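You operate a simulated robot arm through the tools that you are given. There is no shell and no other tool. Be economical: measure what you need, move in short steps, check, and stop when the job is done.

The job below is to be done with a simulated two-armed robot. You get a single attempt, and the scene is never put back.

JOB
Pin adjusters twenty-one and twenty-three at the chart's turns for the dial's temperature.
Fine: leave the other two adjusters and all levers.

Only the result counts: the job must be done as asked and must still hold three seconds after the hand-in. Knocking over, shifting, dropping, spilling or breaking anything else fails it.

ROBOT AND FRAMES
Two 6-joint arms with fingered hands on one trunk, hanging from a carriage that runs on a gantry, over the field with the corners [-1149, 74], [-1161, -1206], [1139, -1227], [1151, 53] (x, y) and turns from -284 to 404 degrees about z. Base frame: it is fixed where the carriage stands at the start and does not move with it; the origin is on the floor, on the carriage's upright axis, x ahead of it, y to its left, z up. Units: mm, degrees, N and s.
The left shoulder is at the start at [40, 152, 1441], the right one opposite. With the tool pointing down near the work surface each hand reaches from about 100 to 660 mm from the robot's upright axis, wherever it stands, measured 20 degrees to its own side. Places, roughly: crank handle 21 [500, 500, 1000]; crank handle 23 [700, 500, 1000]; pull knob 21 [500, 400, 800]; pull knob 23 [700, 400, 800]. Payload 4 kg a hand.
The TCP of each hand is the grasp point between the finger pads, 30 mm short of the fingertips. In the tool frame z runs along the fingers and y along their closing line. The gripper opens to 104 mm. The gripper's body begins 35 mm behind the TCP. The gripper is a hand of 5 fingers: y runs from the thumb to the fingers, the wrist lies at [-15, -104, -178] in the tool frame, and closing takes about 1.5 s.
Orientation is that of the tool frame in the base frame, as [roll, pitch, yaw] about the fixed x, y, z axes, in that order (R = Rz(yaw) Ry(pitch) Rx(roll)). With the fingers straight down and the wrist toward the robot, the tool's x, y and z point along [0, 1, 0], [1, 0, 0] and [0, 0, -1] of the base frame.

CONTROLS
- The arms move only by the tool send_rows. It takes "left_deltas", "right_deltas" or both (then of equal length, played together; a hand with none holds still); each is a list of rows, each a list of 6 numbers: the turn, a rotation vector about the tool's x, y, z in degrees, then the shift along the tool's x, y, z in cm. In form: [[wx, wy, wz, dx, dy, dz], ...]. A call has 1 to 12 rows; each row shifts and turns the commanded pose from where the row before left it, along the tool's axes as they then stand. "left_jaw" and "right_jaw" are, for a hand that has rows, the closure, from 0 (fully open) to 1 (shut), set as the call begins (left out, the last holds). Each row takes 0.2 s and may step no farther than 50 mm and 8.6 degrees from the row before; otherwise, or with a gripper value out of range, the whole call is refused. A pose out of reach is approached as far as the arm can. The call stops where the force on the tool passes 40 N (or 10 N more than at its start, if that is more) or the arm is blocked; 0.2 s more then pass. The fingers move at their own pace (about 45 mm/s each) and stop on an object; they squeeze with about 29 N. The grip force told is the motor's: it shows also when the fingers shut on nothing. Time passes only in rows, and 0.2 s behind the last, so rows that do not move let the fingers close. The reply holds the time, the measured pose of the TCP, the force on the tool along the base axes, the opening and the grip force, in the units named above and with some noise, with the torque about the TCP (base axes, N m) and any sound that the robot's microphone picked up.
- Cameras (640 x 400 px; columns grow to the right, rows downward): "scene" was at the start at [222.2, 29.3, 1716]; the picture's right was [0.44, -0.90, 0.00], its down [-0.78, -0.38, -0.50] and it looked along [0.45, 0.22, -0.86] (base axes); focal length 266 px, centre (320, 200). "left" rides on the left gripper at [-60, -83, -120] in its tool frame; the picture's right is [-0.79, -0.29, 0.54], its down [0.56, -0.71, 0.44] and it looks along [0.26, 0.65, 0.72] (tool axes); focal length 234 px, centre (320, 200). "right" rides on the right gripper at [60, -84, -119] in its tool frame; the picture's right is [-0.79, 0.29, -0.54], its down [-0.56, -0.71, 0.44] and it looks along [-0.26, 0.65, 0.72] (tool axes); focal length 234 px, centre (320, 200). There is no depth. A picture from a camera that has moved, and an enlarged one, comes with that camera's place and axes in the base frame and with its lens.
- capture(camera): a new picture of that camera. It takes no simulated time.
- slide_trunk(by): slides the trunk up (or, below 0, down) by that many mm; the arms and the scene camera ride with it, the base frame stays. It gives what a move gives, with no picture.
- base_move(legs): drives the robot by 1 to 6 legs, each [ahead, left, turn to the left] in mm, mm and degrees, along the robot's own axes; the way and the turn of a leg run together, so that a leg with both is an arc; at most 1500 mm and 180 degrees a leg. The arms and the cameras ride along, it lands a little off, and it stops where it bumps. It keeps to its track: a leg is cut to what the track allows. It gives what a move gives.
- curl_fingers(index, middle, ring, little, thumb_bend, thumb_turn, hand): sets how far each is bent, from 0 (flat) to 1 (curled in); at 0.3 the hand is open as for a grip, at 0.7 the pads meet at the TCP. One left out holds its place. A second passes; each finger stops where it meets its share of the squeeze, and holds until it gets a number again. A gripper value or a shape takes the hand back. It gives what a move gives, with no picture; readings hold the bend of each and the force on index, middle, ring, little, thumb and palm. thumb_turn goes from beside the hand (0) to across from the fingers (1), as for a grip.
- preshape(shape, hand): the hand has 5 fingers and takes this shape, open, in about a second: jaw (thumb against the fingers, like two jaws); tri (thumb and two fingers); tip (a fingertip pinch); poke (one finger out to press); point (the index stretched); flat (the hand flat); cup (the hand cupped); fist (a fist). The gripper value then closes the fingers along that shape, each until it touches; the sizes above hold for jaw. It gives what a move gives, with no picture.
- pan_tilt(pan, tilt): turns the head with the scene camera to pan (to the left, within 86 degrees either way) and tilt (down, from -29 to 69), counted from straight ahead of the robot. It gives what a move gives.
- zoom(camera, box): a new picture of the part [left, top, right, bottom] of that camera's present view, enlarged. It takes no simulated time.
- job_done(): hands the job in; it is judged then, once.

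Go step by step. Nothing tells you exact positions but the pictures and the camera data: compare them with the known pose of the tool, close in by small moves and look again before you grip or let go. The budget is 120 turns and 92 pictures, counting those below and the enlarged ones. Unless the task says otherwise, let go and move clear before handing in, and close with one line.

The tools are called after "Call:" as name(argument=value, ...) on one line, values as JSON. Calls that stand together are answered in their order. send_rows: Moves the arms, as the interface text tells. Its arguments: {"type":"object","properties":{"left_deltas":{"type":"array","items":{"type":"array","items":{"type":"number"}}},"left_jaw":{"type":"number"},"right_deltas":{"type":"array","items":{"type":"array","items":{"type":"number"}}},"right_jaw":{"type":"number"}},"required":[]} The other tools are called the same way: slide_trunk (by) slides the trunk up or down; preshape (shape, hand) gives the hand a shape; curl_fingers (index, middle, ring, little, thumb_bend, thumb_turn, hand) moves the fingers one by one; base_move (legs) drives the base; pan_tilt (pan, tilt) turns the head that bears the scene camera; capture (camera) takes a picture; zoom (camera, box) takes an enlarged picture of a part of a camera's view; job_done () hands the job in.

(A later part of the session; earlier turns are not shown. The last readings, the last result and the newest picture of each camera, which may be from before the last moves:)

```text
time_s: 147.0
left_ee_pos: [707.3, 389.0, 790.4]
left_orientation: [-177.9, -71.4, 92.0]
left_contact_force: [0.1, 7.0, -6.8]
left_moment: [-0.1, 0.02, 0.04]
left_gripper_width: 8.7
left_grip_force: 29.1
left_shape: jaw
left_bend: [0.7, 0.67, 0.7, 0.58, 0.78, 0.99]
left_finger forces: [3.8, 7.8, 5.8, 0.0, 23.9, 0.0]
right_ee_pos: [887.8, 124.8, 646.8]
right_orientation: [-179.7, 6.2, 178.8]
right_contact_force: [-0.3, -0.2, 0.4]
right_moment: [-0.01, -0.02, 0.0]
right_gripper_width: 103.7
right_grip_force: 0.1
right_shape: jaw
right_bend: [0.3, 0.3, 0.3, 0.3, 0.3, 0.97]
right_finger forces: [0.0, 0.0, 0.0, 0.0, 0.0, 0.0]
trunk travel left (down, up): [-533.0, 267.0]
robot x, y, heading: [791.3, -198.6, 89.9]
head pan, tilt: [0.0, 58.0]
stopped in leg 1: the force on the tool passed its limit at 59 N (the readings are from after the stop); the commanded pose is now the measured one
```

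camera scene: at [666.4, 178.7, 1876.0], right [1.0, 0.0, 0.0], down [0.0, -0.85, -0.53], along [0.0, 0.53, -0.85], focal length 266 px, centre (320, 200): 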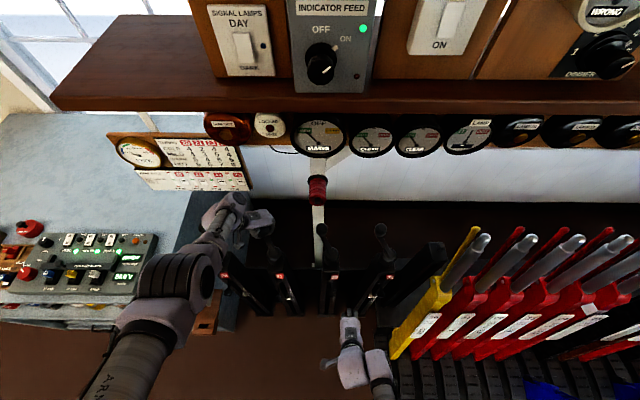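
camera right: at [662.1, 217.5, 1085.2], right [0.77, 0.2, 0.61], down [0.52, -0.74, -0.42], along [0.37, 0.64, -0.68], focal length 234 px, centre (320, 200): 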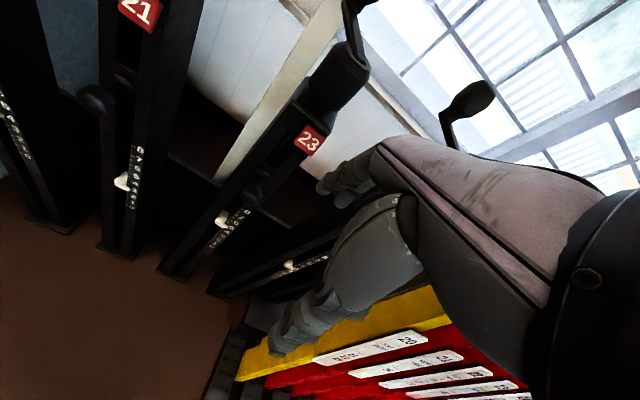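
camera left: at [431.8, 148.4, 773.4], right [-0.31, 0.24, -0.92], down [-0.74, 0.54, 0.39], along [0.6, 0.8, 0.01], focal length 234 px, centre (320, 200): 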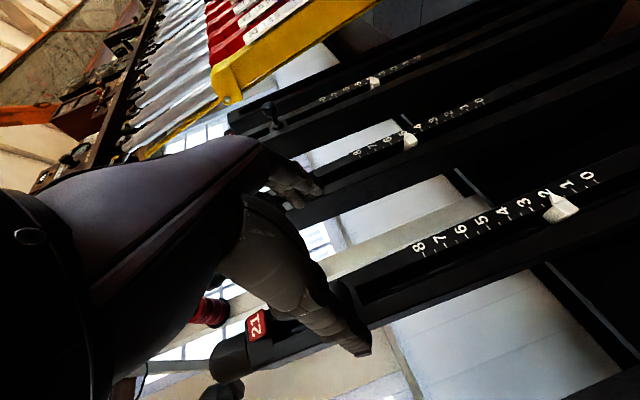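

Call:
send_rows(left_deltas=[[0, 0, 0, 0, 0, 0], [0, 0, 0, 0, 0, 0], [0, 0, 0, 0, 0, 0], [0, 0, 0, 0, 0, 0], [0, 0, 0, 0, 0, 0], [0, 0, 0, 0, 0, 0], [0, 0, 0, 0, 0, 0]], left_jaw=0)

Call:
base_move(legs=[[-140, 0, 0]])

Call:
slide_trunk(by=239)

Call:
send_rows(left_deltas=[[0, -8, 0, 0, 0, 0], [0, -8, 0, 0, 0, 0], [0, -8, 0, 0, 0, 0], [0, -8, 0, 0, 0, 0], [0, -8, 0, 0, 0, 0], [0, -8, 0, 0, 0, 0], [0, -8, 0, 0, 0, 0], [0, -8, 0, 0, 0, 0], [0, -7.5, 0, 0, 0, 0]])

Call:
send_rows(left_deltas=[[0, 0, -8.3, 0, 0, 0], [0, 0, -8.3, 0, 0, 0], [0, 0, -8.3, 0, 0, 0], [0, 0, -8.3, 0, 0, 0], [0, 0, 0, 3.75, -0.3, -0.3], [0, 0, 0, 3.75, -0.3, -0.3], [0, 0, 0, 3.75, -0.3, -0.3], [0, 0, 0, 3.75, -0.3, -0.3]])

Call:
zoom(camera="scene", box=[180, 150, 360, 285])

```text
time_s: 148.6
left_ee_pos: [706.5, 389.9, 791.5]
left_orientation: [-177.8, -71.3, 92.1]
left_contact_force: [-0.2, -0.2, -0.4]
left_moment: [-0.01, 0.03, -0.01]
left_gripper_width: 103.6
left_grip_force: 0.2
left_shape: jaw
left_bend: [0.3, 0.3, 0.3, 0.3, 0.3, 0.97]
left_finger forces: [0.0, 0.0, 0.0, 0.0, 0.1, 0.0]
right_ee_pos: [888.5, 125.0, 645.7]
right_orientation: [-179.8, 6.2, 178.9]
right_contact_force: [0.1, -0.3, 1.0]
right_moment: [0.02, 0.01, -0.02]
right_gripper_width: 103.8
right_grip_force: 0.0
right_shape: jaw
right_bend: [0.3, 0.3, 0.3, 0.3, 0.3, 0.97]
right_finger forces: [0.1, 0.0, 0.0, 0.0, 0.0, 0.0]
trunk travel left (down, up): [-533.0, 267.0]
robot x, y, heading: [793.5, -197.6, 90.0]
head pan, tilt: [0.0, 58.0]
```

```text
time_s: 149.9
left_ee_pos: [708.6, 248.8, 791.6]
left_orientation: [-177.9, -71.4, 92.0]
left_contact_force: [-0.9, 0.6, 0.6]
left_moment: [0.02, -0.01, 0.0]
left_gripper_width: 103.6
left_grip_force: 0.0
left_shape: jaw
left_bend: [0.3, 0.3, 0.3, 0.3, 0.3, 0.97]
left_finger forces: [0.1, 0.1, 0.1, 0.1, 0.0, 0.1]
right_ee_pos: [888.6, -16.3, 645.5]
right_orientation: [-179.7, 6.2, 178.7]
right_contact_force: [0.0, 0.1, -0.4]
right_moment: [0.03, 0.0, -0.04]
right_gripper_width: 104.1
right_grip_force: 0.0
right_shape: jaw
right_bend: [0.3, 0.3, 0.3, 0.3, 0.3, 0.97]
right_finger forces: [0.1, 0.0, 0.0, 0.0, 0.0, 0.1]
trunk travel left (down, up): [-533.0, 267.0]
robot x, y, heading: [797.2, -337.9, 89.5]
head pan, tilt: [0.0, 58.0]
```

```text
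time_s: 152.4
left_ee_pos: [706.0, 248.7, 1030.4]
left_orientation: [-177.6, -71.4, 91.7]
left_contact_force: [0.2, 0.2, 0.0]
left_moment: [0.02, -0.02, 0.01]
left_gripper_width: 103.8
left_grip_force: 0.0
left_shape: jaw
left_bend: [0.3, 0.3, 0.3, 0.3, 0.3, 0.97]
left_finger forces: [0.0, 0.0, 0.0, 0.0, 0.0, 0.1]
right_ee_pos: [888.8, -17.0, 884.5]
right_orientation: [-179.7, 6.1, 178.7]
right_contact_force: [0.1, -0.2, -0.3]
right_moment: [0.0, -0.01, 0.0]
right_gripper_width: 104.1
right_grip_force: 0.1
right_shape: jaw
right_bend: [0.3, 0.3, 0.3, 0.3, 0.3, 0.97]
right_finger forces: [0.0, 0.0, 0.1, 0.0, 0.0, 0.0]
trunk travel left (down, up): [-772.0, 28.0]
robot x, y, heading: [800.0, -342.5, 89.7]
head pan, tilt: [0.0, 58.0]
```

```text
time_s: 154.4
left_ee_pos: [698.6, 235.0, 1041.0]
left_orientation: [-179.3, 0.2, 94.0]
left_contact_force: [-0.4, 0.1, 0.4]
left_moment: [0.04, -0.02, -0.02]
left_gripper_width: 103.6
left_grip_force: 0.0
left_shape: jaw
left_bend: [0.3, 0.3, 0.3, 0.3, 0.3, 0.97]
left_finger forces: [0.0, 0.0, 0.0, 0.0, 0.0, 0.0]
left hand out of reach, approached as far as the arm can: row 9
right_ee_pos: [889.1, -15.7, 883.9]
right_orientation: [-179.7, 6.2, 178.8]
right_contact_force: [0.8, -1.2, -1.0]
right_moment: [-0.01, -0.03, 0.01]
right_gripper_width: 103.8
right_grip_force: 0.0
right_shape: jaw
right_bend: [0.3, 0.3, 0.3, 0.3, 0.3, 0.97]
right_finger forces: [0.0, 0.1, 0.0, 0.0, 0.1, 0.0]
trunk travel left (down, up): [-772.0, 28.0]
robot x, y, heading: [796.7, -338.6, 89.7]
head pan, tilt: [0.0, 58.0]
```

```text
time_s: 156.2
left_ee_pos: [611.3, 306.9, 1061.6]
left_orientation: [-179.4, -0.3, 127.2]
left_contact_force: [0.1, 0.1, 0.0]
left_moment: [-0.04, 0.03, -0.01]
left_gripper_width: 103.6
left_grip_force: 0.0
left_shape: jaw
left_bend: [0.3, 0.3, 0.3, 0.3, 0.3, 0.97]
left_finger forces: [0.0, 0.0, 0.0, 0.0, 0.0, 0.1]
left hand out of reach, approached as far as the arm can: row 7, 8
right_ee_pos: [889.0, -16.0, 885.4]
right_orientation: [-179.9, 6.1, 178.7]
right_contact_force: [0.3, 0.2, 0.1]
right_moment: [0.0, 0.01, -0.01]
right_gripper_width: 103.9
right_grip_force: 0.1
right_shape: jaw
right_bend: [0.3, 0.3, 0.3, 0.3, 0.3, 0.97]
right_finger forces: [0.1, 0.0, 0.1, 0.0, 0.0, 0.1]
trunk travel left (down, up): [-772.0, 28.0]
robot x, y, heading: [798.2, -341.8, 89.8]
head pan, tilt: [0.0, 58.0]
```

```text
2.96 times, centred on (270, 218) of scene
camera zoom: at [799.9, -110.3, 1876.2], right [1.0, 0.0, 0.0], down [0.0, -0.85, -0.53], along [0.0, 0.53, -0.85], focal length 787 px, centre (468, 148)
```

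zoom: 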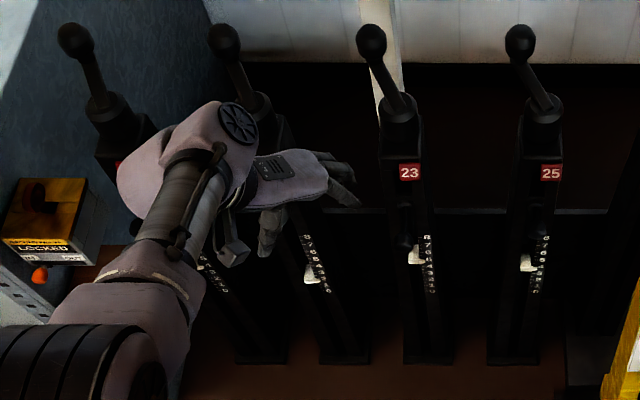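

Posture restored, knob 23 is out. I position for crank 23's ball (about [676, 570], axis [707, 508]).

Call:
slide_trunk(by=-20)

Call:
base_move(legs=[[0, -144, 0], [156, 0, 0]])

Call:
capture(camera="left")

Call:
capture(camera="scene")

```text
time_s: 156.9
left_ee_pos: [611.5, 308.3, 1040.2]
left_orientation: [-179.5, -0.3, 127.2]
left_contact_force: [0.7, 0.6, -0.9]
left_moment: [0.02, -0.03, 0.02]
left_gripper_width: 103.4
left_grip_force: 0.1
left_shape: jaw
left_bend: [0.3, 0.3, 0.3, 0.3, 0.3, 0.97]
left_finger forces: [0.1, 0.1, 0.1, 0.0, 0.1, 0.0]
right_ee_pos: [889.3, -17.5, 864.3]
right_orientation: [-179.7, 6.2, 178.7]
right_contact_force: [-0.7, -0.5, 0.9]
right_moment: [0.0, 0.01, -0.02]
right_gripper_width: 103.7
right_grip_force: 0.0
right_shape: jaw
right_bend: [0.3, 0.3, 0.3, 0.3, 0.3, 0.97]
right_finger forces: [0.1, 0.1, 0.1, 0.0, 0.0, 0.0]
trunk travel left (down, up): [-752.0, 48.0]
robot x, y, heading: [795.4, -341.1, 89.7]
head pan, tilt: [0.0, 58.0]
```

```text
time_s: 159.3
left_ee_pos: [756.3, 461.5, 1041.4]
left_orientation: [-179.3, -0.3, 127.2]
left_contact_force: [-0.4, -0.3, -0.4]
left_moment: [-0.01, -0.02, -0.05]
left_gripper_width: 103.7
left_grip_force: 0.1
left_shape: jaw
left_bend: [0.3, 0.3, 0.3, 0.3, 0.3, 0.97]
left_finger forces: [0.0, 0.1, 0.0, 0.0, 0.0, 0.0]
right_ee_pos: [1033.3, 138.9, 865.4]
right_orientation: [-179.8, 6.2, 178.9]
right_contact_force: [0.6, 0.2, -0.3]
right_moment: [-0.03, 0.01, -0.04]
right_gripper_width: 103.8
right_grip_force: 0.1
right_shape: jaw
right_bend: [0.3, 0.3, 0.3, 0.3, 0.3, 0.97]
right_finger forces: [0.1, 0.0, 0.0, 0.1, 0.0, 0.1]
trunk travel left (down, up): [-752.0, 48.0]
robot x, y, heading: [942.4, -186.3, 89.7]
head pan, tilt: [0.0, 58.0]
```

```text
15 pictures are left
camera left: at [725.5, 364.4, 1161.0], right [0.24, -0.8, -0.54], down [-0.91, 0.02, -0.42], along [0.35, 0.59, -0.72], focal length 234 px, centre (320, 200)
```

left: 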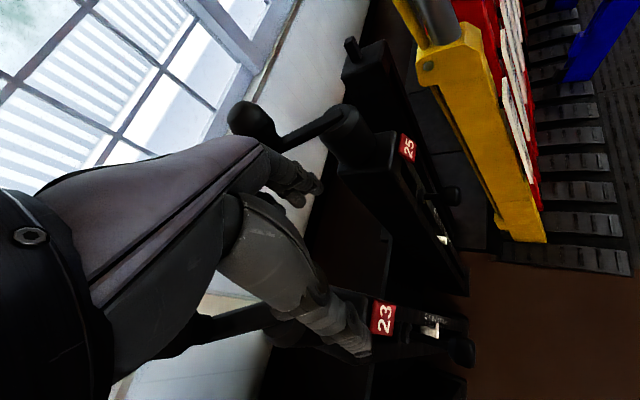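

```text
14 pictures are left
camera scene: at [944.1, 44.6, 1856.2], right [1.0, 0.0, 0.0], down [0.0, -0.85, -0.53], along [0.0, 0.53, -0.85], focal length 266 px, centre (320, 200)
```

scene: 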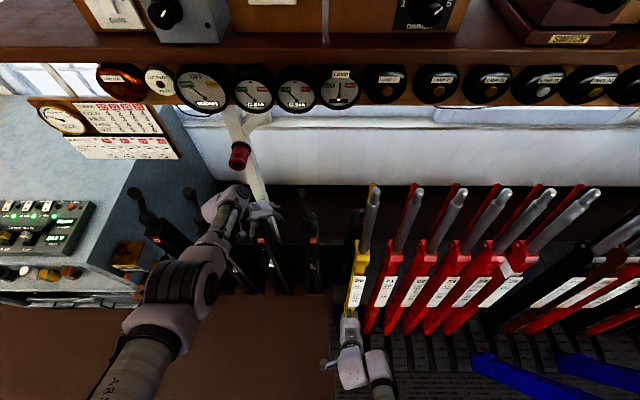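

Call:
send_rows(right_deltas=[[0, 0, 0, 0.5, -3, 0.5], [0, 0, 0, 0.5, -3, 0.5]])

Call:
base_move(legs=[[107, 79, 0]])

Call:
capture(camera="left")

```text
time_s: 159.9
left_ee_pos: [754.9, 460.8, 1040.3]
left_orientation: [-179.3, -0.4, 127.3]
left_contact_force: [0.7, 0.0, -0.9]
left_moment: [-0.03, 0.0, 0.0]
left_gripper_width: 103.7
left_grip_force: 0.0
left_shape: jaw
left_bend: [0.3, 0.3, 0.3, 0.3, 0.3, 0.97]
left_finger forces: [0.1, 0.1, 0.0, 0.1, 0.0, 0.0]
right_ee_pos: [1022.7, 76.2, 853.9]
right_orientation: [-179.8, 6.2, 178.8]
right_contact_force: [0.1, 0.4, -1.1]
right_moment: [-0.01, 0.01, 0.01]
right_gripper_width: 104.0
right_grip_force: 0.0
right_shape: jaw
right_bend: [0.3, 0.3, 0.3, 0.3, 0.3, 0.97]
right_finger forces: [0.1, 0.1, 0.0, 0.0, 0.0, 0.0]
trunk travel left (down, up): [-752.0, 48.0]
robot x, y, heading: [938.6, -186.2, 89.8]
head pan, tilt: [0.0, 58.0]
```

```text
time_s: 161.2
left_ee_pos: [680.7, 567.9, 1040.8]
left_orientation: [-179.4, -0.3, 127.1]
left_contact_force: [-0.2, 0.5, 0.9]
left_moment: [0.02, -0.01, 0.03]
left_gripper_width: 103.8
left_grip_force: 0.1
left_shape: jaw
left_bend: [0.3, 0.3, 0.3, 0.3, 0.3, 0.97]
left_finger forces: [0.0, 0.0, 0.1, 0.0, 0.0, 0.1]
right_ee_pos: [944.6, 181.8, 853.2]
right_orientation: [-179.7, 6.1, 178.7]
right_contact_force: [0.9, -0.5, -0.3]
right_moment: [0.0, 0.0, 0.0]
right_gripper_width: 103.8
right_grip_force: 0.0
right_shape: jaw
right_bend: [0.3, 0.3, 0.3, 0.3, 0.3, 0.97]
right_finger forces: [0.1, 0.1, 0.0, 0.1, 0.0, 0.0]
trunk travel left (down, up): [-752.0, 48.0]
robot x, y, heading: [868.0, -81.4, 89.7]
head pan, tilt: [0.0, 58.0]
```

```text
13 pictures are left
camera left: at [649.2, 470.9, 1161.0], right [0.24, -0.8, -0.54], down [-0.91, 0.02, -0.42], along [0.35, 0.59, -0.72], focal length 234 px, centre (320, 200)
```

left: 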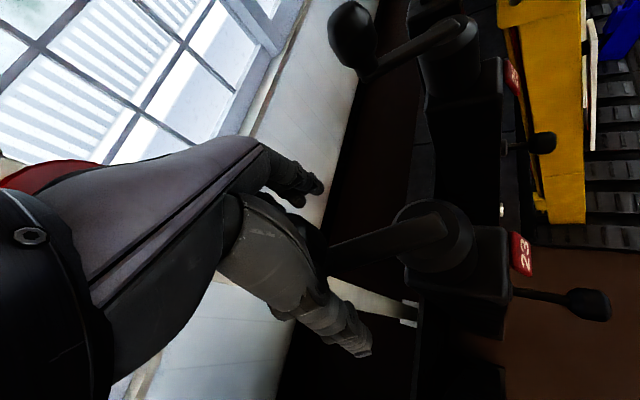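

Call:
send_rows(left_deltas=[[0, 0, 0, 0, 0, 0], [0, 0, 0, 0, 0, 0], [0, 0, 0, 0, 0, 0], [0, 0, 0, 0, 0, 0], [0, 0, 0, 0, 0, 0], [0, 0, 0, 0, 0, 0], [0, 0, 0, 0, 0, 0], [0, 0, 0, 0, 0, 0]], left_jaw=1)

```text
time_s: 162.9
left_ee_pos: [680.1, 567.4, 1039.7]
left_orientation: [-179.3, -0.3, 127.1]
left_contact_force: [0.2, -3.1, 0.7]
left_moment: [0.06, -0.25, 0.08]
left_gripper_width: 20.7
left_grip_force: 29.4
left_shape: jaw
left_bend: [0.71, 0.62, 0.7, 0.69, 0.76, 1.0]
left_finger forces: [15.1, 6.3, 2.7, 0.0, 27.0, 0.0]
right_ee_pos: [944.6, 182.6, 852.7]
right_orientation: [-179.6, 6.3, 178.7]
right_contact_force: [0.2, 0.5, 0.1]
right_moment: [0.03, 0.0, 0.05]
right_gripper_width: 103.9
right_grip_force: 0.1
right_shape: jaw
right_bend: [0.3, 0.3, 0.3, 0.3, 0.3, 0.97]
right_finger forces: [0.0, 0.1, 0.0, 0.0, 0.1, 0.1]
trunk travel left (down, up): [-752.0, 48.0]
robot x, y, heading: [864.1, -80.3, 89.7]
head pan, tilt: [0.0, 58.0]
```

Call:
base_move(legs=[[-10.4, 15, 0], [-13.9, 11.9, 0], [-16.5, 7.9, 0]])

```text
time_s: 164.5
left_ee_pos: [641.9, 533.3, 1043.2]
left_orientation: [-179.5, -0.7, 127.2]
left_contact_force: [-8.4, 20.7, -6.2]
left_moment: [1.68, -0.49, 1.15]
left_gripper_width: 18.7
left_grip_force: 29.1
left_shape: jaw
left_bend: [0.58, 0.64, 0.7, 0.69, 0.76, 0.92]
left_finger forces: [55.8, 4.2, 1.8, 0.0, 34.0, 0.1]
right_ee_pos: [909.0, 145.0, 854.9]
right_orientation: [-179.9, 6.2, 178.7]
right_contact_force: [-0.4, 0.3, 0.0]
right_moment: [-0.01, -0.03, 0.02]
right_gripper_width: 103.9
right_grip_force: 0.0
right_shape: jaw
right_bend: [0.3, 0.3, 0.3, 0.3, 0.3, 0.97]
right_finger forces: [0.0, 0.0, 0.0, 0.0, 0.0, 0.0]
trunk travel left (down, up): [-752.0, 48.0]
robot x, y, heading: [827.9, -117.9, 89.7]
head pan, tilt: [0.0, 58.0]
```

Call:
capture(camera="left")

```text
12 pictures are left
camera left: at [612.3, 434.0, 1162.9], right [0.24, -0.8, -0.55], down [-0.91, 0.02, -0.42], along [0.35, 0.6, -0.72], focal length 234 px, centre (320, 200)
```

left: 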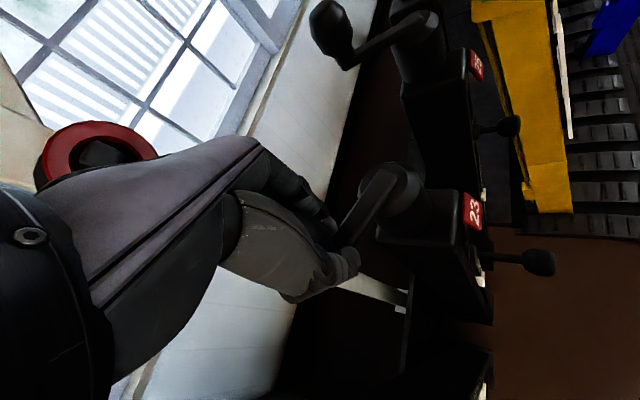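

Call:
base_move(legs=[[-17.9, 3.3, 0], [-18.3, -1.4, 0]])

```text
time_s: 165.6
left_ee_pos: [633.4, 516.1, 1043.1]
left_orientation: [-179.7, -2.0, 128.0]
left_contact_force: [0.9, 13.9, -14.5]
left_moment: [1.62, -0.58, 1.07]
left_gripper_width: 18.6
left_grip_force: 28.6
left_shape: jaw
left_bend: [0.54, 0.64, 0.7, 0.69, 0.75, 0.91]
left_finger forces: [45.2, 7.0, 0.3, 0.0, 36.2, 0.0]
right_ee_pos: [906.0, 123.7, 854.1]
right_orientation: [-179.8, 6.2, 178.8]
right_contact_force: [0.3, 0.2, -0.2]
right_moment: [0.0, -0.05, -0.01]
right_gripper_width: 104.0
right_grip_force: 0.1
right_shape: jaw
right_bend: [0.3, 0.3, 0.3, 0.3, 0.3, 0.97]
right_finger forces: [0.1, 0.0, 0.0, 0.0, 0.0, 0.0]
trunk travel left (down, up): [-752.0, 48.0]
robot x, y, heading: [824.2, -140.8, 90.0]
head pan, tilt: [0.0, 58.0]
stopped in leg 2: the force on the tool passed its limit at 47 N (the readings are from after the stop); the commanded pose is now the measured one
```

Ball drifted to the index again, now at ≈[639, 508]; re-centre with the ball between middle and ring.

Call:
send_rows(left_deltas=[[0, 0, 0, 0, 0, 0], [0, 0, 0, 0, 0, 0], [0, 0, 0, 0, 0, 0], [0, 0, 0, 0, 0, 0], [0, 0, 0, 0, 0, 0], [0, 0, 0, 0, 0, 0], [0, 0, 0, 0, 0, 0]], left_jaw=0)

Call:
capture(camera="left")

```text
time_s: 167.2
left_ee_pos: [634.3, 512.2, 1041.3]
left_orientation: [-179.5, -1.7, 127.9]
left_contact_force: [0.5, 1.3, -0.2]
left_moment: [-0.06, -0.03, 0.0]
left_gripper_width: 103.5
left_grip_force: 0.0
left_shape: jaw
left_bend: [0.3, 0.3, 0.3, 0.3, 0.3, 0.97]
left_finger forces: [0.1, 0.0, 0.1, 0.1, 0.0, 0.0]
right_ee_pos: [906.3, 122.3, 854.3]
right_orientation: [-179.8, 6.3, 178.7]
right_contact_force: [0.8, 0.0, -0.9]
right_moment: [0.0, 0.01, 0.0]
right_gripper_width: 103.9
right_grip_force: 0.1
right_shape: jaw
right_bend: [0.3, 0.3, 0.3, 0.3, 0.3, 0.97]
right_finger forces: [0.1, 0.0, 0.0, 0.1, 0.0, 0.0]
trunk travel left (down, up): [-752.0, 48.0]
robot x, y, heading: [830.0, -142.3, 89.8]
head pan, tilt: [0.0, 58.0]
```

```text
11 pictures are left
camera left: at [605.7, 411.7, 1161.4], right [0.24, -0.79, -0.56], down [-0.91, 0.01, -0.41], along [0.33, 0.61, -0.72], focal length 234 px, centre (320, 200)
```

left: 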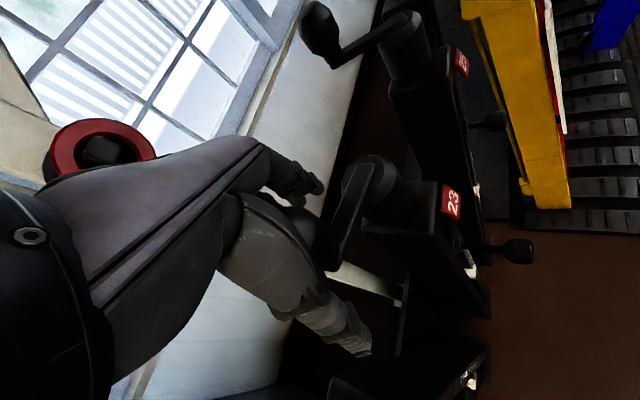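

Call:
base_move(legs=[[-6, -4, 0]])

Call:
send_rows(left_deltas=[[0, 0, 0, 0, 0, 0], [0, 0, 0, 0, 0, 0], [0, 0, 0, 0, 0, 0], [0, 0, 0, 0, 0, 0], [0, 0, 0, 0, 0, 0], [0, 0, 0, 0, 0, 0], [0, 0, 0, 0, 0, 0], [0, 0, 0, 0, 0, 0]], left_jaw=1)

Call:
base_move(legs=[[-18.1, -2.4, 0], [-16.9, -7, 0], [-14.5, -11.1, 0]])

```text
time_s: 167.9
left_ee_pos: [638.0, 506.2, 1042.9]
left_orientation: [-179.5, -1.7, 127.9]
left_contact_force: [-0.5, 0.4, 0.0]
left_moment: [0.01, 0.01, 0.01]
left_gripper_width: 103.6
left_grip_force: 0.0
left_shape: jaw
left_bend: [0.3, 0.3, 0.3, 0.3, 0.3, 0.97]
left_finger forces: [0.0, 0.0, 0.0, 0.0, 0.0, 0.0]
right_ee_pos: [909.8, 115.4, 854.5]
right_orientation: [-179.8, 6.3, 178.8]
right_contact_force: [-0.1, 0.4, 0.1]
right_moment: [0.0, 0.0, -0.02]
right_gripper_width: 103.7
right_grip_force: 0.0
right_shape: jaw
right_bend: [0.3, 0.3, 0.3, 0.3, 0.3, 0.97]
right_finger forces: [0.1, 0.0, 0.0, 0.1, 0.1, 0.0]
trunk travel left (down, up): [-752.0, 48.0]
robot x, y, heading: [832.1, -145.7, 89.6]
head pan, tilt: [0.0, 58.0]
```

```text
time_s: 169.7
left_ee_pos: [635.6, 506.3, 1043.4]
left_orientation: [-179.6, -1.7, 127.9]
left_contact_force: [-4.9, 7.8, -8.8]
left_moment: [0.74, -0.07, 0.44]
left_gripper_width: 20.3
left_grip_force: 29.0
left_shape: jaw
left_bend: [0.76, 0.53, 0.59, 0.71, 0.77, 0.96]
left_finger forces: [3.0, 24.6, 7.4, 0.1, 23.7, 0.0]
right_ee_pos: [909.0, 116.4, 853.3]
right_orientation: [-179.8, 6.2, 178.8]
right_contact_force: [-0.5, 1.5, -0.1]
right_moment: [0.02, -0.01, 0.01]
right_gripper_width: 103.9
right_grip_force: 0.1
right_shape: jaw
right_bend: [0.3, 0.3, 0.3, 0.3, 0.3, 0.97]
right_finger forces: [0.1, 0.0, 0.0, 0.0, 0.0, 0.0]
trunk travel left (down, up): [-752.0, 48.0]
robot x, y, heading: [827.9, -145.7, 89.8]
head pan, tilt: [0.0, 58.0]
```

```text
time_s: 170.9
left_ee_pos: [635.7, 482.5, 1043.4]
left_orientation: [-179.4, -3.1, 128.4]
left_contact_force: [-2.7, 17.2, -19.1]
left_moment: [1.81, 0.81, 1.18]
left_gripper_width: 18.3
left_grip_force: 28.7
left_shape: jaw
left_bend: [0.76, 0.56, 0.72, 0.71, 0.79, 0.86]
left_finger forces: [7.6, 58.1, 0.1, 0.1, 39.1, 0.1]
right_ee_pos: [916.8, 87.4, 854.4]
right_orientation: [-179.9, 6.0, 178.6]
right_contact_force: [0.8, 0.3, 0.6]
right_moment: [0.01, 0.0, 0.0]
right_gripper_width: 104.1
right_grip_force: 0.0
right_shape: jaw
right_bend: [0.3, 0.3, 0.3, 0.3, 0.3, 0.97]
right_finger forces: [0.1, 0.0, 0.0, 0.0, 0.0, 0.1]
trunk travel left (down, up): [-752.0, 48.0]
robot x, y, heading: [839.8, -177.1, 90.0]
head pan, tilt: [0.0, 58.0]
stopped in leg 2: the force on the tool passed its limit at 41 N (the readings are from after the stop); the commanded pose is now the measured one
```

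Call:
base_move(legs=[[-17.4, -5.5, 0], [-15.4, -9.8, 0], [-12.3, -13.4, 0]])

```text
time_s: 171.7
left_ee_pos: [635.4, 477.2, 1043.0]
left_orientation: [-179.6, -3.9, 128.8]
left_contact_force: [0.7, 17.4, -21.0]
left_moment: [1.76, 0.85, 1.22]
left_gripper_width: 18.2
left_grip_force: 29.1
left_shape: jaw
left_bend: [0.75, 0.56, 0.72, 0.71, 0.8, 0.86]
left_finger forces: [9.3, 61.3, 0.0, 0.0, 40.0, 0.0]
right_ee_pos: [918.4, 81.7, 853.3]
right_orientation: [180.0, 6.1, 178.7]
right_contact_force: [-0.7, 0.0, -0.6]
right_moment: [0.01, 0.01, -0.02]
right_gripper_width: 104.0
right_grip_force: 0.0
right_shape: jaw
right_bend: [0.3, 0.3, 0.3, 0.3, 0.3, 0.97]
right_finger forces: [0.0, 0.1, 0.1, 0.1, 0.0, 0.1]
trunk travel left (down, up): [-752.0, 48.0]
robot x, y, heading: [840.9, -183.3, 89.7]
head pan, tilt: [0.0, 58.0]
stopped in leg 1: the force on the tool passed its limit at 43 N (the readings are from after the stop); the commanded pose is now the measured one
```

Call:
capture(camera="left")

Call:
zoom(camera="scene", box=[180, 170, 320, 275])

```text
10 pictures are left
camera left: at [612.4, 373.8, 1160.1], right [0.24, -0.77, -0.59], down [-0.92, 0.01, -0.39], along [0.31, 0.64, -0.7], focal length 234 px, centre (320, 200)
```

left: 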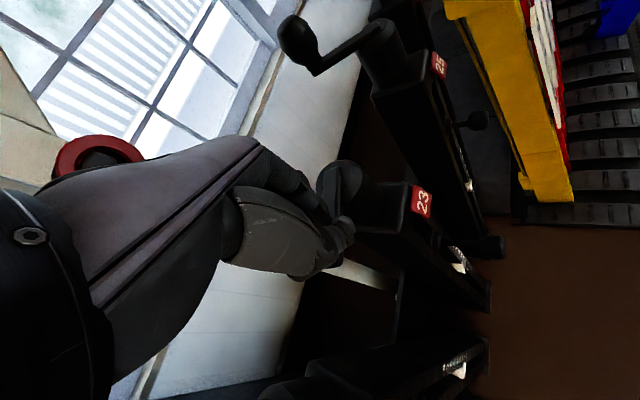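

```text
3.81 times, centred on (250, 222) of scene
camera zoom: at [841.5, 47.3, 1856.4], right [1.0, 0.0, 0.0], down [0.0, -0.85, -0.53], along [0.0, 0.53, -0.85], focal length 1012 px, centre (587, 114)
```

zoom: 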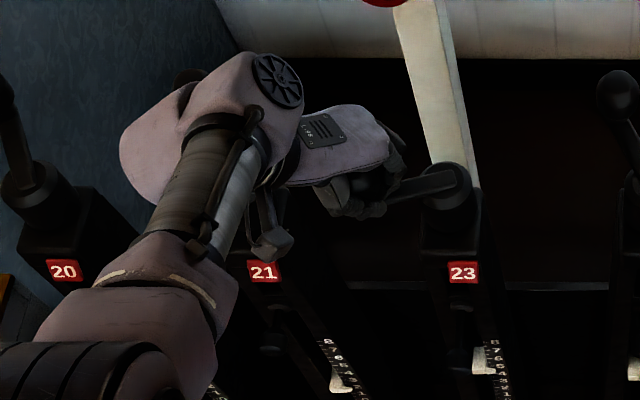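

Call:
send_rows(left_deltas=[[0, 0, 0, 0, 0, 0], [0, 0, 0, 0, 0, 0], [0, -1.5, 0, 0, 0, 0], [0, -1.5, 0, 0, 0, 0], [0, 0, 0, 0, 0, 0], [0, 0, 0, 0, 0, 0], [0, 0, 0, 0, 0, 0]], left_jaw=0)

Call:
capture(camera="left")

```text
time_s: 173.3
left_ee_pos: [636.3, 466.1, 1049.4]
left_orientation: [-179.4, -0.5, 128.7]
left_contact_force: [0.2, 1.0, 0.6]
left_moment: [-0.02, 0.02, 0.01]
left_gripper_width: 103.7
left_grip_force: 0.1
left_shape: jaw
left_bend: [0.3, 0.3, 0.3, 0.3, 0.3, 0.97]
left_finger forces: [0.0, 0.0, 0.0, 0.1, 0.1, 0.1]
left hand out of reach, approached as far as the arm can: row 4
right_ee_pos: [918.0, 81.2, 854.0]
right_orientation: [-179.9, 6.1, 178.7]
right_contact_force: [-0.1, 0.0, -0.1]
right_moment: [-0.03, 0.01, -0.01]
right_gripper_width: 103.9
right_grip_force: 0.1
right_shape: jaw
right_bend: [0.3, 0.3, 0.3, 0.3, 0.3, 0.97]
right_finger forces: [0.0, 0.1, 0.0, 0.1, 0.0, 0.1]
trunk travel left (down, up): [-752.0, 48.0]
robot x, y, heading: [838.8, -182.8, 89.8]
head pan, tilt: [0.0, 58.0]
```

```text
8 pictures are left
camera left: at [607.9, 367.2, 1168.4], right [0.26, -0.8, -0.55], down [-0.91, -0.01, -0.42], along [0.33, 0.61, -0.72], focal length 234 px, centre (320, 200)
```

left: 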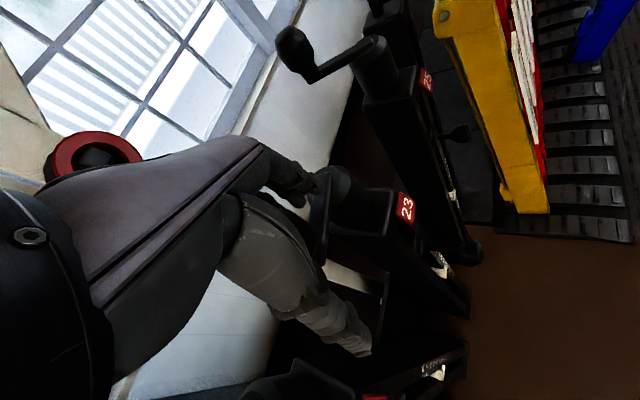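

Call:
slide_trunk(by=-8)

Call:
base_move(legs=[[3, -6, 0]])

Call:
send_rows(left_deltas=[[0, 0, 0, 0, 0, 0], [0, 0, 0, 0, 0, 0], [0, 0, 0, 0, 0, 0], [0, 0, 0, 0, 0, 0], [0, 0, 0, 0, 0, 0], [0, 0, 0, 0, 0, 0], [0, 0, 0, 0, 0, 0], [0, 0, 0, 0, 0, 0]], left_jaw=1)

Call:
base_move(legs=[[-14.8, -11, 0]])

```text
time_s: 173.9
left_ee_pos: [634.7, 466.9, 1041.3]
left_orientation: [-179.3, -0.6, 128.7]
left_contact_force: [-0.2, -0.4, 3.7]
left_moment: [0.11, -0.12, 0.01]
left_gripper_width: 103.6
left_grip_force: 0.0
left_shape: jaw
left_bend: [0.3, 0.3, 0.3, 0.3, 0.3, 0.97]
left_finger forces: [0.1, 2.6, 0.0, 0.0, 0.1, 0.1]
right_ee_pos: [918.6, 81.4, 845.6]
right_orientation: [-179.9, 6.1, 178.7]
right_contact_force: [0.2, -0.3, -0.1]
right_moment: [-0.02, 0.02, -0.01]
right_gripper_width: 103.8
right_grip_force: 0.0
right_shape: jaw
right_bend: [0.3, 0.3, 0.3, 0.3, 0.3, 0.97]
right_finger forces: [0.0, 0.0, 0.1, 0.0, 0.0, 0.0]
trunk travel left (down, up): [-744.0, 56.0]
robot x, y, heading: [837.6, -182.9, 89.7]
head pan, tilt: [0.0, 58.0]
```

```text
time_s: 174.6
left_ee_pos: [641.3, 468.8, 1039.5]
left_orientation: [-179.4, -0.6, 128.6]
left_contact_force: [0.6, 0.0, 1.3]
left_moment: [0.01, -0.04, -0.03]
left_gripper_width: 103.5
left_grip_force: 0.0
left_shape: jaw
left_bend: [0.3, 0.3, 0.3, 0.3, 0.3, 0.97]
left_finger forces: [0.1, 0.7, 0.1, 0.0, 0.0, 0.0]
right_ee_pos: [925.4, 83.7, 846.3]
right_orientation: [-179.7, 6.1, 178.7]
right_contact_force: [0.5, -0.5, 0.4]
right_moment: [-0.05, 0.0, -0.04]
right_gripper_width: 103.7
right_grip_force: 0.1
right_shape: jaw
right_bend: [0.3, 0.3, 0.3, 0.3, 0.3, 0.97]
right_finger forces: [0.1, 0.0, 0.0, 0.1, 0.0, 0.0]
trunk travel left (down, up): [-744.0, 56.0]
robot x, y, heading: [844.0, -181.1, 89.8]
head pan, tilt: [0.0, 58.0]
```

```text
time_s: 176.4
left_ee_pos: [643.1, 470.6, 1041.7]
left_orientation: [-179.6, -0.6, 128.8]
left_contact_force: [5.9, 1.3, 9.6]
left_moment: [0.43, -0.31, -0.13]
left_gripper_width: 19.8
left_grip_force: 29.6
left_shape: jaw
left_bend: [0.75, 0.38, 0.42, 0.43, 0.58, 1.0]
left_finger forces: [0.0, 10.7, 0.0, 0.1, 1.0, 0.0]
right_ee_pos: [923.5, 84.9, 845.1]
right_orientation: [-179.9, 6.1, 178.7]
right_contact_force: [-1.0, 0.0, -0.1]
right_moment: [-0.01, 0.03, 0.01]
right_gripper_width: 103.9
right_grip_force: 0.1
right_shape: jaw
right_bend: [0.3, 0.3, 0.3, 0.3, 0.3, 0.97]
right_finger forces: [0.0, 0.0, 0.0, 0.0, 0.0, 0.0]
trunk travel left (down, up): [-744.0, 56.0]
robot x, y, heading: [843.7, -181.8, 89.7]
head pan, tilt: [0.0, 58.0]
```

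```text
time_s: 177.2
left_ee_pos: [653.1, 453.3, 1041.2]
left_orientation: [-179.4, -0.6, 128.7]
left_contact_force: [2.9, -1.3, 12.9]
left_moment: [0.33, -0.28, -0.08]
left_gripper_width: 17.5
left_grip_force: 28.6
left_shape: jaw
left_bend: [0.75, 0.42, 0.42, 0.63, 0.58, 1.0]
left_finger forces: [0.0, 12.6, 0.1, 0.0, 0.1, 0.0]
right_ee_pos: [935.5, 69.8, 846.1]
right_orientation: [-179.9, 6.2, 178.8]
right_contact_force: [-0.2, 0.3, -0.6]
right_moment: [0.01, 0.0, -0.02]
right_gripper_width: 103.7
right_grip_force: 0.0
right_shape: jaw
right_bend: [0.3, 0.3, 0.3, 0.3, 0.3, 0.97]
right_finger forces: [0.0, 0.0, 0.0, 0.1, 0.0, 0.0]
trunk travel left (down, up): [-744.0, 56.0]
robot x, y, heading: [856.3, -193.1, 90.0]
head pan, tilt: [0.0, 58.0]
```

Call:
zoom(camera="scene", box=[180, 160, 320, 265])

```text
3.81 times, centred on (250, 212) of scene
camera zoom: at [858.3, 34.8, 1848.4], right [1.0, 0.0, 0.0], down [0.0, -0.85, -0.53], along [0.0, 0.53, -0.85], focal length 1012 px, centre (587, 152)
```

zoom: 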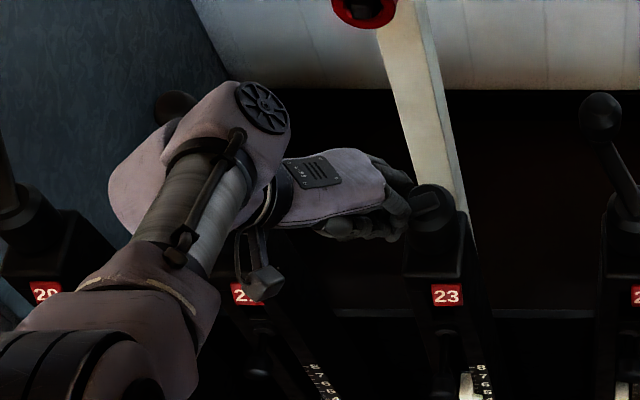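

Call:
send_rows(left_deltas=[[0, 0, 0, 0, 0, 0], [0, 0, 0, 0, 0, 0], [0, 0, 0, 0, 0, 0], [0, 0, 0, 0, 0, 0], [0, 0, 0, 0, 0, 0]], left_jaw=0)

Call:
base_move(legs=[[-80, -35, 0]])

Call:
capture(camera="left")

```text
time_s: 178.4
left_ee_pos: [652.8, 453.0, 1039.2]
left_orientation: [-179.4, -0.3, 128.6]
left_contact_force: [-0.1, -0.1, 0.3]
left_moment: [0.01, -0.02, -0.02]
left_gripper_width: 103.7
left_grip_force: 0.0
left_shape: jaw
left_bend: [0.3, 0.3, 0.3, 0.3, 0.3, 0.97]
left_finger forces: [0.1, 0.3, 0.1, 0.0, 0.1, 0.0]
right_ee_pos: [936.5, 68.8, 845.5]
right_orientation: [-179.9, 6.2, 178.8]
right_contact_force: [0.7, 0.1, -0.3]
right_moment: [0.03, -0.03, 0.0]
right_gripper_width: 103.8
right_grip_force: 0.0
right_shape: jaw
right_bend: [0.3, 0.3, 0.3, 0.3, 0.3, 0.97]
right_finger forces: [0.0, 0.0, 0.0, 0.0, 0.0, 0.2]
trunk travel left (down, up): [-744.0, 56.0]
robot x, y, heading: [854.7, -188.8, 89.9]
head pan, tilt: [0.0, 58.0]
```

```text
time_s: 179.5
left_ee_pos: [688.1, 372.6, 1040.2]
left_orientation: [-179.4, -0.3, 128.7]
left_contact_force: [-0.1, 0.2, 0.1]
left_moment: [0.03, -0.02, 0.0]
left_gripper_width: 103.8
left_grip_force: 0.2
left_shape: jaw
left_bend: [0.3, 0.3, 0.3, 0.3, 0.3, 0.97]
left_finger forces: [0.1, 0.0, 0.0, 0.0, 0.0, 0.0]
right_ee_pos: [969.3, -12.0, 845.8]
right_orientation: [-180.0, 6.2, 178.8]
right_contact_force: [-0.4, -0.3, -0.1]
right_moment: [0.02, 0.0, -0.04]
right_gripper_width: 103.8
right_grip_force: 0.0
right_shape: jaw
right_bend: [0.3, 0.3, 0.3, 0.3, 0.3, 0.97]
right_finger forces: [0.0, 0.0, 0.1, 0.0, 0.1, 0.0]
trunk travel left (down, up): [-744.0, 56.0]
robot x, y, heading: [888.3, -274.5, 89.8]
head pan, tilt: [0.0, 58.0]
```

```text
6 pictures are left
camera left: at [659.5, 273.8, 1160.0], right [0.26, -0.8, -0.55], down [-0.91, -0.01, -0.42], along [0.33, 0.6, -0.72], focal length 234 px, centre (320, 200)
```

left: 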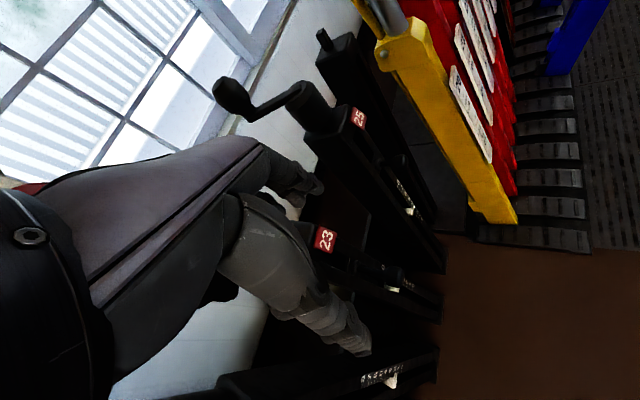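

Call:
zoom(camera="scene", box=[180, 140, 340, 260])

```text
3.33 times, centred on (260, 200) of scene
camera zoom: at [892.6, -46.4, 1848.0], right [1.0, 0.0, 0.0], down [0.0, -0.85, -0.53], along [0.0, 0.53, -0.85], focal length 886 px, centre (520, 200)
```

zoom: 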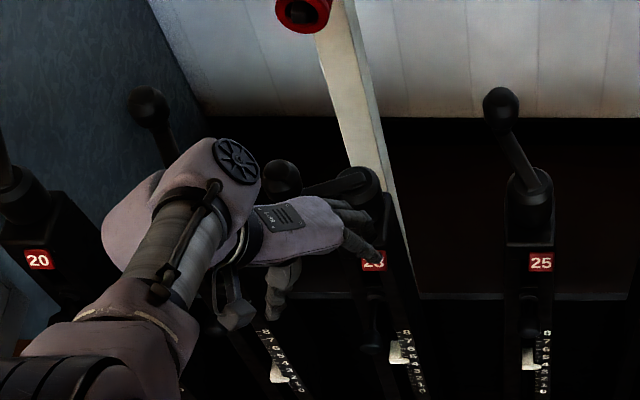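

Crank 23 is at ~200°, ball about [640, 483]. I realign along the jaw gap and slide on again.

Call:
slide_trunk(by=3)

Call:
base_move(legs=[[18, -25, 0], [90, 72, 0]])

Call:
send_rows(left_deltas=[[0, 0, 0, 0, 0, 0], [0, 0, 0, 0, 0, 0], [0, 0, 0, 0, 0, 0], [0, 0, 0, 0, 0, 0], [0, 0, 0, 0, 0, 0], [0, 0, 0, 0, 0, 0], [0, 0, 0, 0, 0, 0], [0, 0, 0, 0, 0, 0]], left_jaw=1)

```text
time_s: 180.0
left_ee_pos: [687.3, 372.4, 1042.6]
left_orientation: [-179.3, -0.3, 128.8]
left_contact_force: [0.0, 0.7, -0.6]
left_moment: [-0.02, 0.03, -0.01]
left_gripper_width: 103.5
left_grip_force: 0.1
left_shape: jaw
left_bend: [0.3, 0.3, 0.3, 0.3, 0.3, 0.97]
left_finger forces: [0.1, 0.0, 0.1, 0.0, 0.1, 0.0]
right_ee_pos: [969.7, -11.9, 848.5]
right_orientation: [-179.9, 6.0, 178.8]
right_contact_force: [-0.3, -0.7, -0.3]
right_moment: [-0.01, -0.01, 0.0]
right_gripper_width: 104.0
right_grip_force: 0.0
right_shape: jaw
right_bend: [0.3, 0.3, 0.3, 0.3, 0.3, 0.97]
right_finger forces: [0.1, 0.0, 0.0, 0.0, 0.1, 0.0]
trunk travel left (down, up): [-747.0, 53.0]
robot x, y, heading: [887.9, -276.0, 89.9]
head pan, tilt: [0.0, 58.0]
```

```text
time_s: 181.7
left_ee_pos: [639.6, 482.5, 1042.6]
left_orientation: [-179.4, -0.4, 128.7]
left_contact_force: [-0.5, -0.7, 0.1]
left_moment: [-0.05, 0.02, 0.01]
left_gripper_width: 103.5
left_grip_force: 0.0
left_shape: jaw
left_bend: [0.3, 0.3, 0.3, 0.3, 0.3, 0.97]
left_finger forces: [0.0, 0.0, 0.0, 0.0, 0.0, 0.0]
right_ee_pos: [922.7, 97.3, 849.5]
right_orientation: [-179.9, 6.1, 178.9]
right_contact_force: [0.0, 0.6, -0.3]
right_moment: [0.02, 0.0, 0.0]
right_gripper_width: 103.9
right_grip_force: 0.1
right_shape: jaw
right_bend: [0.3, 0.3, 0.3, 0.3, 0.3, 0.97]
right_finger forces: [0.0, 0.0, 0.0, 0.0, 0.0, 0.1]
trunk travel left (down, up): [-747.0, 53.0]
robot x, y, heading: [846.7, -164.7, 89.9]
head pan, tilt: [0.0, 58.0]
```

```text
time_s: 183.5
left_ee_pos: [636.9, 481.6, 1043.1]
left_orientation: [-179.1, -0.5, 128.9]
left_contact_force: [-8.4, -4.0, -0.3]
left_moment: [0.27, -0.3, 0.0]
left_gripper_width: 23.5
left_grip_force: 28.9
left_shape: jaw
left_bend: [0.76, 0.7, 0.7, 0.7, 0.74, 1.0]
left_finger forces: [12.9, 10.6, 0.0, 0.0, 29.1, 0.0]
right_ee_pos: [920.5, 97.0, 848.8]
right_orientation: [-180.0, 6.0, 178.7]
right_contact_force: [0.0, -0.5, 0.0]
right_moment: [-0.01, -0.02, 0.01]
right_gripper_width: 103.8
right_grip_force: 0.1
right_shape: jaw
right_bend: [0.3, 0.3, 0.3, 0.3, 0.3, 0.97]
right_finger forces: [0.0, 0.0, 0.1, 0.1, 0.0, 0.0]
trunk travel left (down, up): [-747.0, 53.0]
robot x, y, heading: [842.0, -169.1, 89.8]
head pan, tilt: [0.0, 58.0]
```

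Same grip as the one that worked on 21. Continue counter-clockwise.

Call:
base_move(legs=[[-15.5, -9.5, 0], [-12.4, -13.1, 0]])

```text
time_s: 184.7
left_ee_pos: [662.3, 451.8, 1042.1]
left_orientation: [-179.3, -0.2, 128.7]
left_contact_force: [-5.0, -10.4, 4.1]
left_moment: [0.03, -0.14, -0.1]
left_gripper_width: 24.3
left_grip_force: 28.9
left_shape: jaw
left_bend: [0.76, 0.7, 0.7, 0.7, 0.74, 0.98]
left_finger forces: [19.7, 18.8, 0.0, 0.0, 28.3, 0.0]
right_ee_pos: [944.3, 67.9, 849.2]
right_orientation: [-179.8, 6.0, 178.7]
right_contact_force: [0.1, -0.4, -1.0]
right_moment: [0.01, -0.03, 0.0]
right_gripper_width: 103.6
right_grip_force: 0.0
right_shape: jaw
right_bend: [0.3, 0.3, 0.3, 0.3, 0.3, 0.97]
right_finger forces: [0.0, 0.0, 0.0, 0.1, 0.0, 0.0]
trunk travel left (down, up): [-747.0, 53.0]
robot x, y, heading: [864.1, -192.6, 89.8]
head pan, tilt: [0.0, 58.0]
```

Call:
base_move(legs=[[-6.5, -16.5, 0], [-2.5, -17, 0], [1, -17.2, 0]])

Call:
base_move(legs=[[5.1, -17, 0], [9.5, -15.5, 0], [13.1, -12, 0]])

```text
time_s: 186.2
left_ee_pos: [715.9, 443.7, 1040.8]
left_orientation: [-179.4, -0.1, 128.6]
left_contact_force: [5.3, -5.9, -2.4]
left_moment: [0.12, -0.24, -0.09]
left_gripper_width: 21.4
left_grip_force: 29.1
left_shape: jaw
left_bend: [0.76, 0.7, 0.7, 0.7, 0.77, 0.98]
left_finger forces: [14.4, 14.3, 0.0, 0.1, 20.9, 0.0]
right_ee_pos: [997.9, 60.4, 849.7]
right_orientation: [-179.8, 6.1, 178.7]
right_contact_force: [0.2, -0.1, 0.2]
right_moment: [-0.02, -0.03, 0.01]
right_gripper_width: 104.0
right_grip_force: 0.1
right_shape: jaw
right_bend: [0.3, 0.3, 0.3, 0.3, 0.3, 0.97]
right_finger forces: [0.0, 0.0, 0.1, 0.1, 0.0, 0.0]
trunk travel left (down, up): [-747.0, 53.0]
robot x, y, heading: [920.0, -200.8, 89.7]
head pan, tilt: [0.0, 58.0]
```

```text
time_s: 187.7
left_ee_pos: [757.4, 473.2, 1042.2]
left_orientation: [-179.2, -0.4, 128.7]
left_contact_force: [-9.3, 8.4, -18.2]
left_moment: [0.3, 0.09, -0.09]
left_gripper_width: 21.0
left_grip_force: 28.9
left_shape: jaw
left_bend: [0.75, 0.7, 0.7, 0.7, 0.77, 1.0]
left_finger forces: [11.0, 26.3, 0.1, 0.0, 26.1, 0.1]
right_ee_pos: [1040.6, 88.2, 848.7]
right_orientation: [-180.0, 6.0, 178.7]
right_contact_force: [-0.8, 0.3, -0.5]
right_moment: [-0.03, 0.01, -0.01]
right_gripper_width: 103.8
right_grip_force: 0.2
right_shape: jaw
right_bend: [0.3, 0.3, 0.3, 0.3, 0.3, 0.97]
right_finger forces: [0.0, 0.0, 0.1, 0.0, 0.0, 0.0]
trunk travel left (down, up): [-747.0, 53.0]
robot x, y, heading: [965.9, -177.5, 89.7]
head pan, tilt: [0.0, 58.0]
```

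Call:
send_rows(left_deltas=[[0, 0, 0, 0, 0, 0], [0, 0, 0, 0, 0, 0], [0, 0, 0, 0, 0, 0], [0, 0, 0, 0, 0, 0], [0, 0, 0, 0, 0, 0], [0, 0, 0, 0, 0, 0], [0, 0, 0, 0, 0, 0]], left_jaw=0)

Call:
base_move(legs=[[-9, -6, 0]])

Call:
send_rows(left_deltas=[[0, 0, 0, 0, 0, 0], [0, 0, 0, 0, 0, 0], [0, 0, 0, 0, 0, 0], [0, 0, 0, 0, 0, 0], [0, 0, 0, 0, 0, 0], [0, 0, 0, 0, 0, 0], [0, 0, 0, 0, 0, 0], [0, 0, 0, 0, 0, 0]], left_jaw=1)

Call:
base_move(legs=[[16.3, -8.5, 0], [17.8, -3.9, 0], [18.3, 0.8, 0]])

```text
time_s: 189.3
left_ee_pos: [759.5, 473.3, 1042.3]
left_orientation: [-179.3, -0.3, 128.7]
left_contact_force: [0.2, 0.0, -0.5]
left_moment: [-0.02, -0.02, -0.02]
left_gripper_width: 103.7
left_grip_force: 0.1
left_shape: jaw
left_bend: [0.3, 0.3, 0.3, 0.3, 0.3, 0.97]
left_finger forces: [0.0, 0.0, 0.0, 0.0, 0.0, 0.0]
right_ee_pos: [1041.3, 89.7, 848.3]
right_orientation: [-179.9, 5.9, 178.7]
right_contact_force: [0.1, -0.3, 0.1]
right_moment: [0.0, 0.04, 0.0]
right_gripper_width: 103.9
right_grip_force: 0.1
right_shape: jaw
right_bend: [0.3, 0.3, 0.3, 0.3, 0.3, 0.97]
right_finger forces: [0.0, 0.0, 0.1, 0.1, 0.0, 0.0]
trunk travel left (down, up): [-747.0, 53.0]
robot x, y, heading: [957.7, -174.4, 89.4]
head pan, tilt: [0.0, 58.0]
```

```text
time_s: 190.1
left_ee_pos: [765.7, 463.9, 1042.6]
left_orientation: [-179.3, -0.2, 128.7]
left_contact_force: [-0.3, -1.0, 0.0]
left_moment: [0.0, 0.01, -0.02]
left_gripper_width: 103.5
left_grip_force: 0.1
left_shape: jaw
left_bend: [0.3, 0.3, 0.3, 0.3, 0.3, 0.97]
left_finger forces: [0.0, 0.0, 0.0, 0.0, 0.0, 0.1]
right_ee_pos: [1047.9, 79.6, 848.6]
right_orientation: [-179.9, 6.1, 178.8]
right_contact_force: [0.0, 0.4, -0.8]
right_moment: [0.01, -0.01, 0.02]
right_gripper_width: 104.0
right_grip_force: 0.0
right_shape: jaw
right_bend: [0.3, 0.3, 0.3, 0.3, 0.3, 0.97]
right_finger forces: [0.0, 0.0, 0.0, 0.0, 0.0, 0.1]
trunk travel left (down, up): [-747.0, 53.0]
robot x, y, heading: [971.8, -181.5, 89.9]
head pan, tilt: [0.0, 58.0]
```

```text
time_s: 191.9
left_ee_pos: [764.2, 462.9, 1039.8]
left_orientation: [-179.2, -0.3, 128.6]
left_contact_force: [-3.1, 0.6, -10.4]
left_moment: [0.25, -0.21, 0.06]
left_gripper_width: 26.4
left_grip_force: 29.3
left_shape: jaw
left_bend: [0.75, 0.51, 0.53, 0.71, 0.76, 1.0]
left_finger forces: [12.6, 9.7, 0.0, 0.1, 24.8, 0.0]
right_ee_pos: [1047.1, 78.8, 849.0]
right_orientation: [-179.8, 6.0, 178.7]
right_contact_force: [-0.6, -0.2, -0.1]
right_moment: [-0.02, 0.01, 0.03]
right_gripper_width: 104.0
right_grip_force: 0.0
right_shape: jaw
right_bend: [0.3, 0.3, 0.3, 0.3, 0.3, 0.97]
right_finger forces: [0.0, 0.0, 0.0, 0.0, 0.1, 0.0]
trunk travel left (down, up): [-747.0, 53.0]
robot x, y, heading: [966.0, -183.6, 89.6]
head pan, tilt: [0.0, 58.0]
```

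```text
time_s: 193.4
left_ee_pos: [772.5, 514.4, 1040.6]
left_orientation: [-179.0, -0.2, 128.7]
left_contact_force: [-17.2, -5.4, -12.6]
left_moment: [0.37, 0.38, 0.31]
left_gripper_width: 25.6
left_grip_force: 29.1
left_shape: jaw
left_bend: [0.75, 0.53, 0.53, 0.71, 0.75, 0.98]
left_finger forces: [13.9, 19.8, 0.1, 0.0, 33.0, 0.0]
right_ee_pos: [1056.2, 130.1, 848.9]
right_orientation: [-179.8, 5.9, 178.7]
right_contact_force: [0.5, 0.9, -0.5]
right_moment: [0.02, 0.0, -0.01]
right_gripper_width: 103.8
right_grip_force: 0.1
right_shape: jaw
right_bend: [0.3, 0.3, 0.3, 0.3, 0.3, 0.97]
right_finger forces: [0.0, 0.0, 0.1, 0.0, 0.0, 0.1]
trunk travel left (down, up): [-747.0, 53.0]
robot x, y, heading: [978.3, -131.4, 89.9]
head pan, tilt: [0.0, 58.0]
```

Call:
base_move(legs=[[18, 6.5, 0], [15.4, 10, 0]])

```text
time_s: 194.6
left_ee_pos: [759.3, 546.2, 1040.9]
left_orientation: [-179.2, -0.1, 128.6]
left_contact_force: [-2.4, -8.7, -7.5]
left_moment: [0.42, -0.02, 0.43]
left_gripper_width: 25.8
left_grip_force: 28.8
left_shape: jaw
left_bend: [0.75, 0.55, 0.53, 0.71, 0.77, 0.89]
left_finger forces: [17.1, 28.1, 0.0, 0.0, 42.6, 0.1]
right_ee_pos: [1042.1, 164.4, 849.3]
right_orientation: [-179.8, 6.0, 178.6]
right_contact_force: [-0.2, -0.1, -0.4]
right_moment: [0.0, 0.0, -0.01]
right_gripper_width: 103.7
right_grip_force: 0.1
right_shape: jaw
right_bend: [0.3, 0.3, 0.3, 0.3, 0.3, 0.97]
right_finger forces: [0.1, 0.0, 0.1, 0.1, 0.1, 0.0]
trunk travel left (down, up): [-747.0, 53.0]
robot x, y, heading: [964.3, -95.2, 89.7]
head pan, tilt: [0.0, 58.0]
```

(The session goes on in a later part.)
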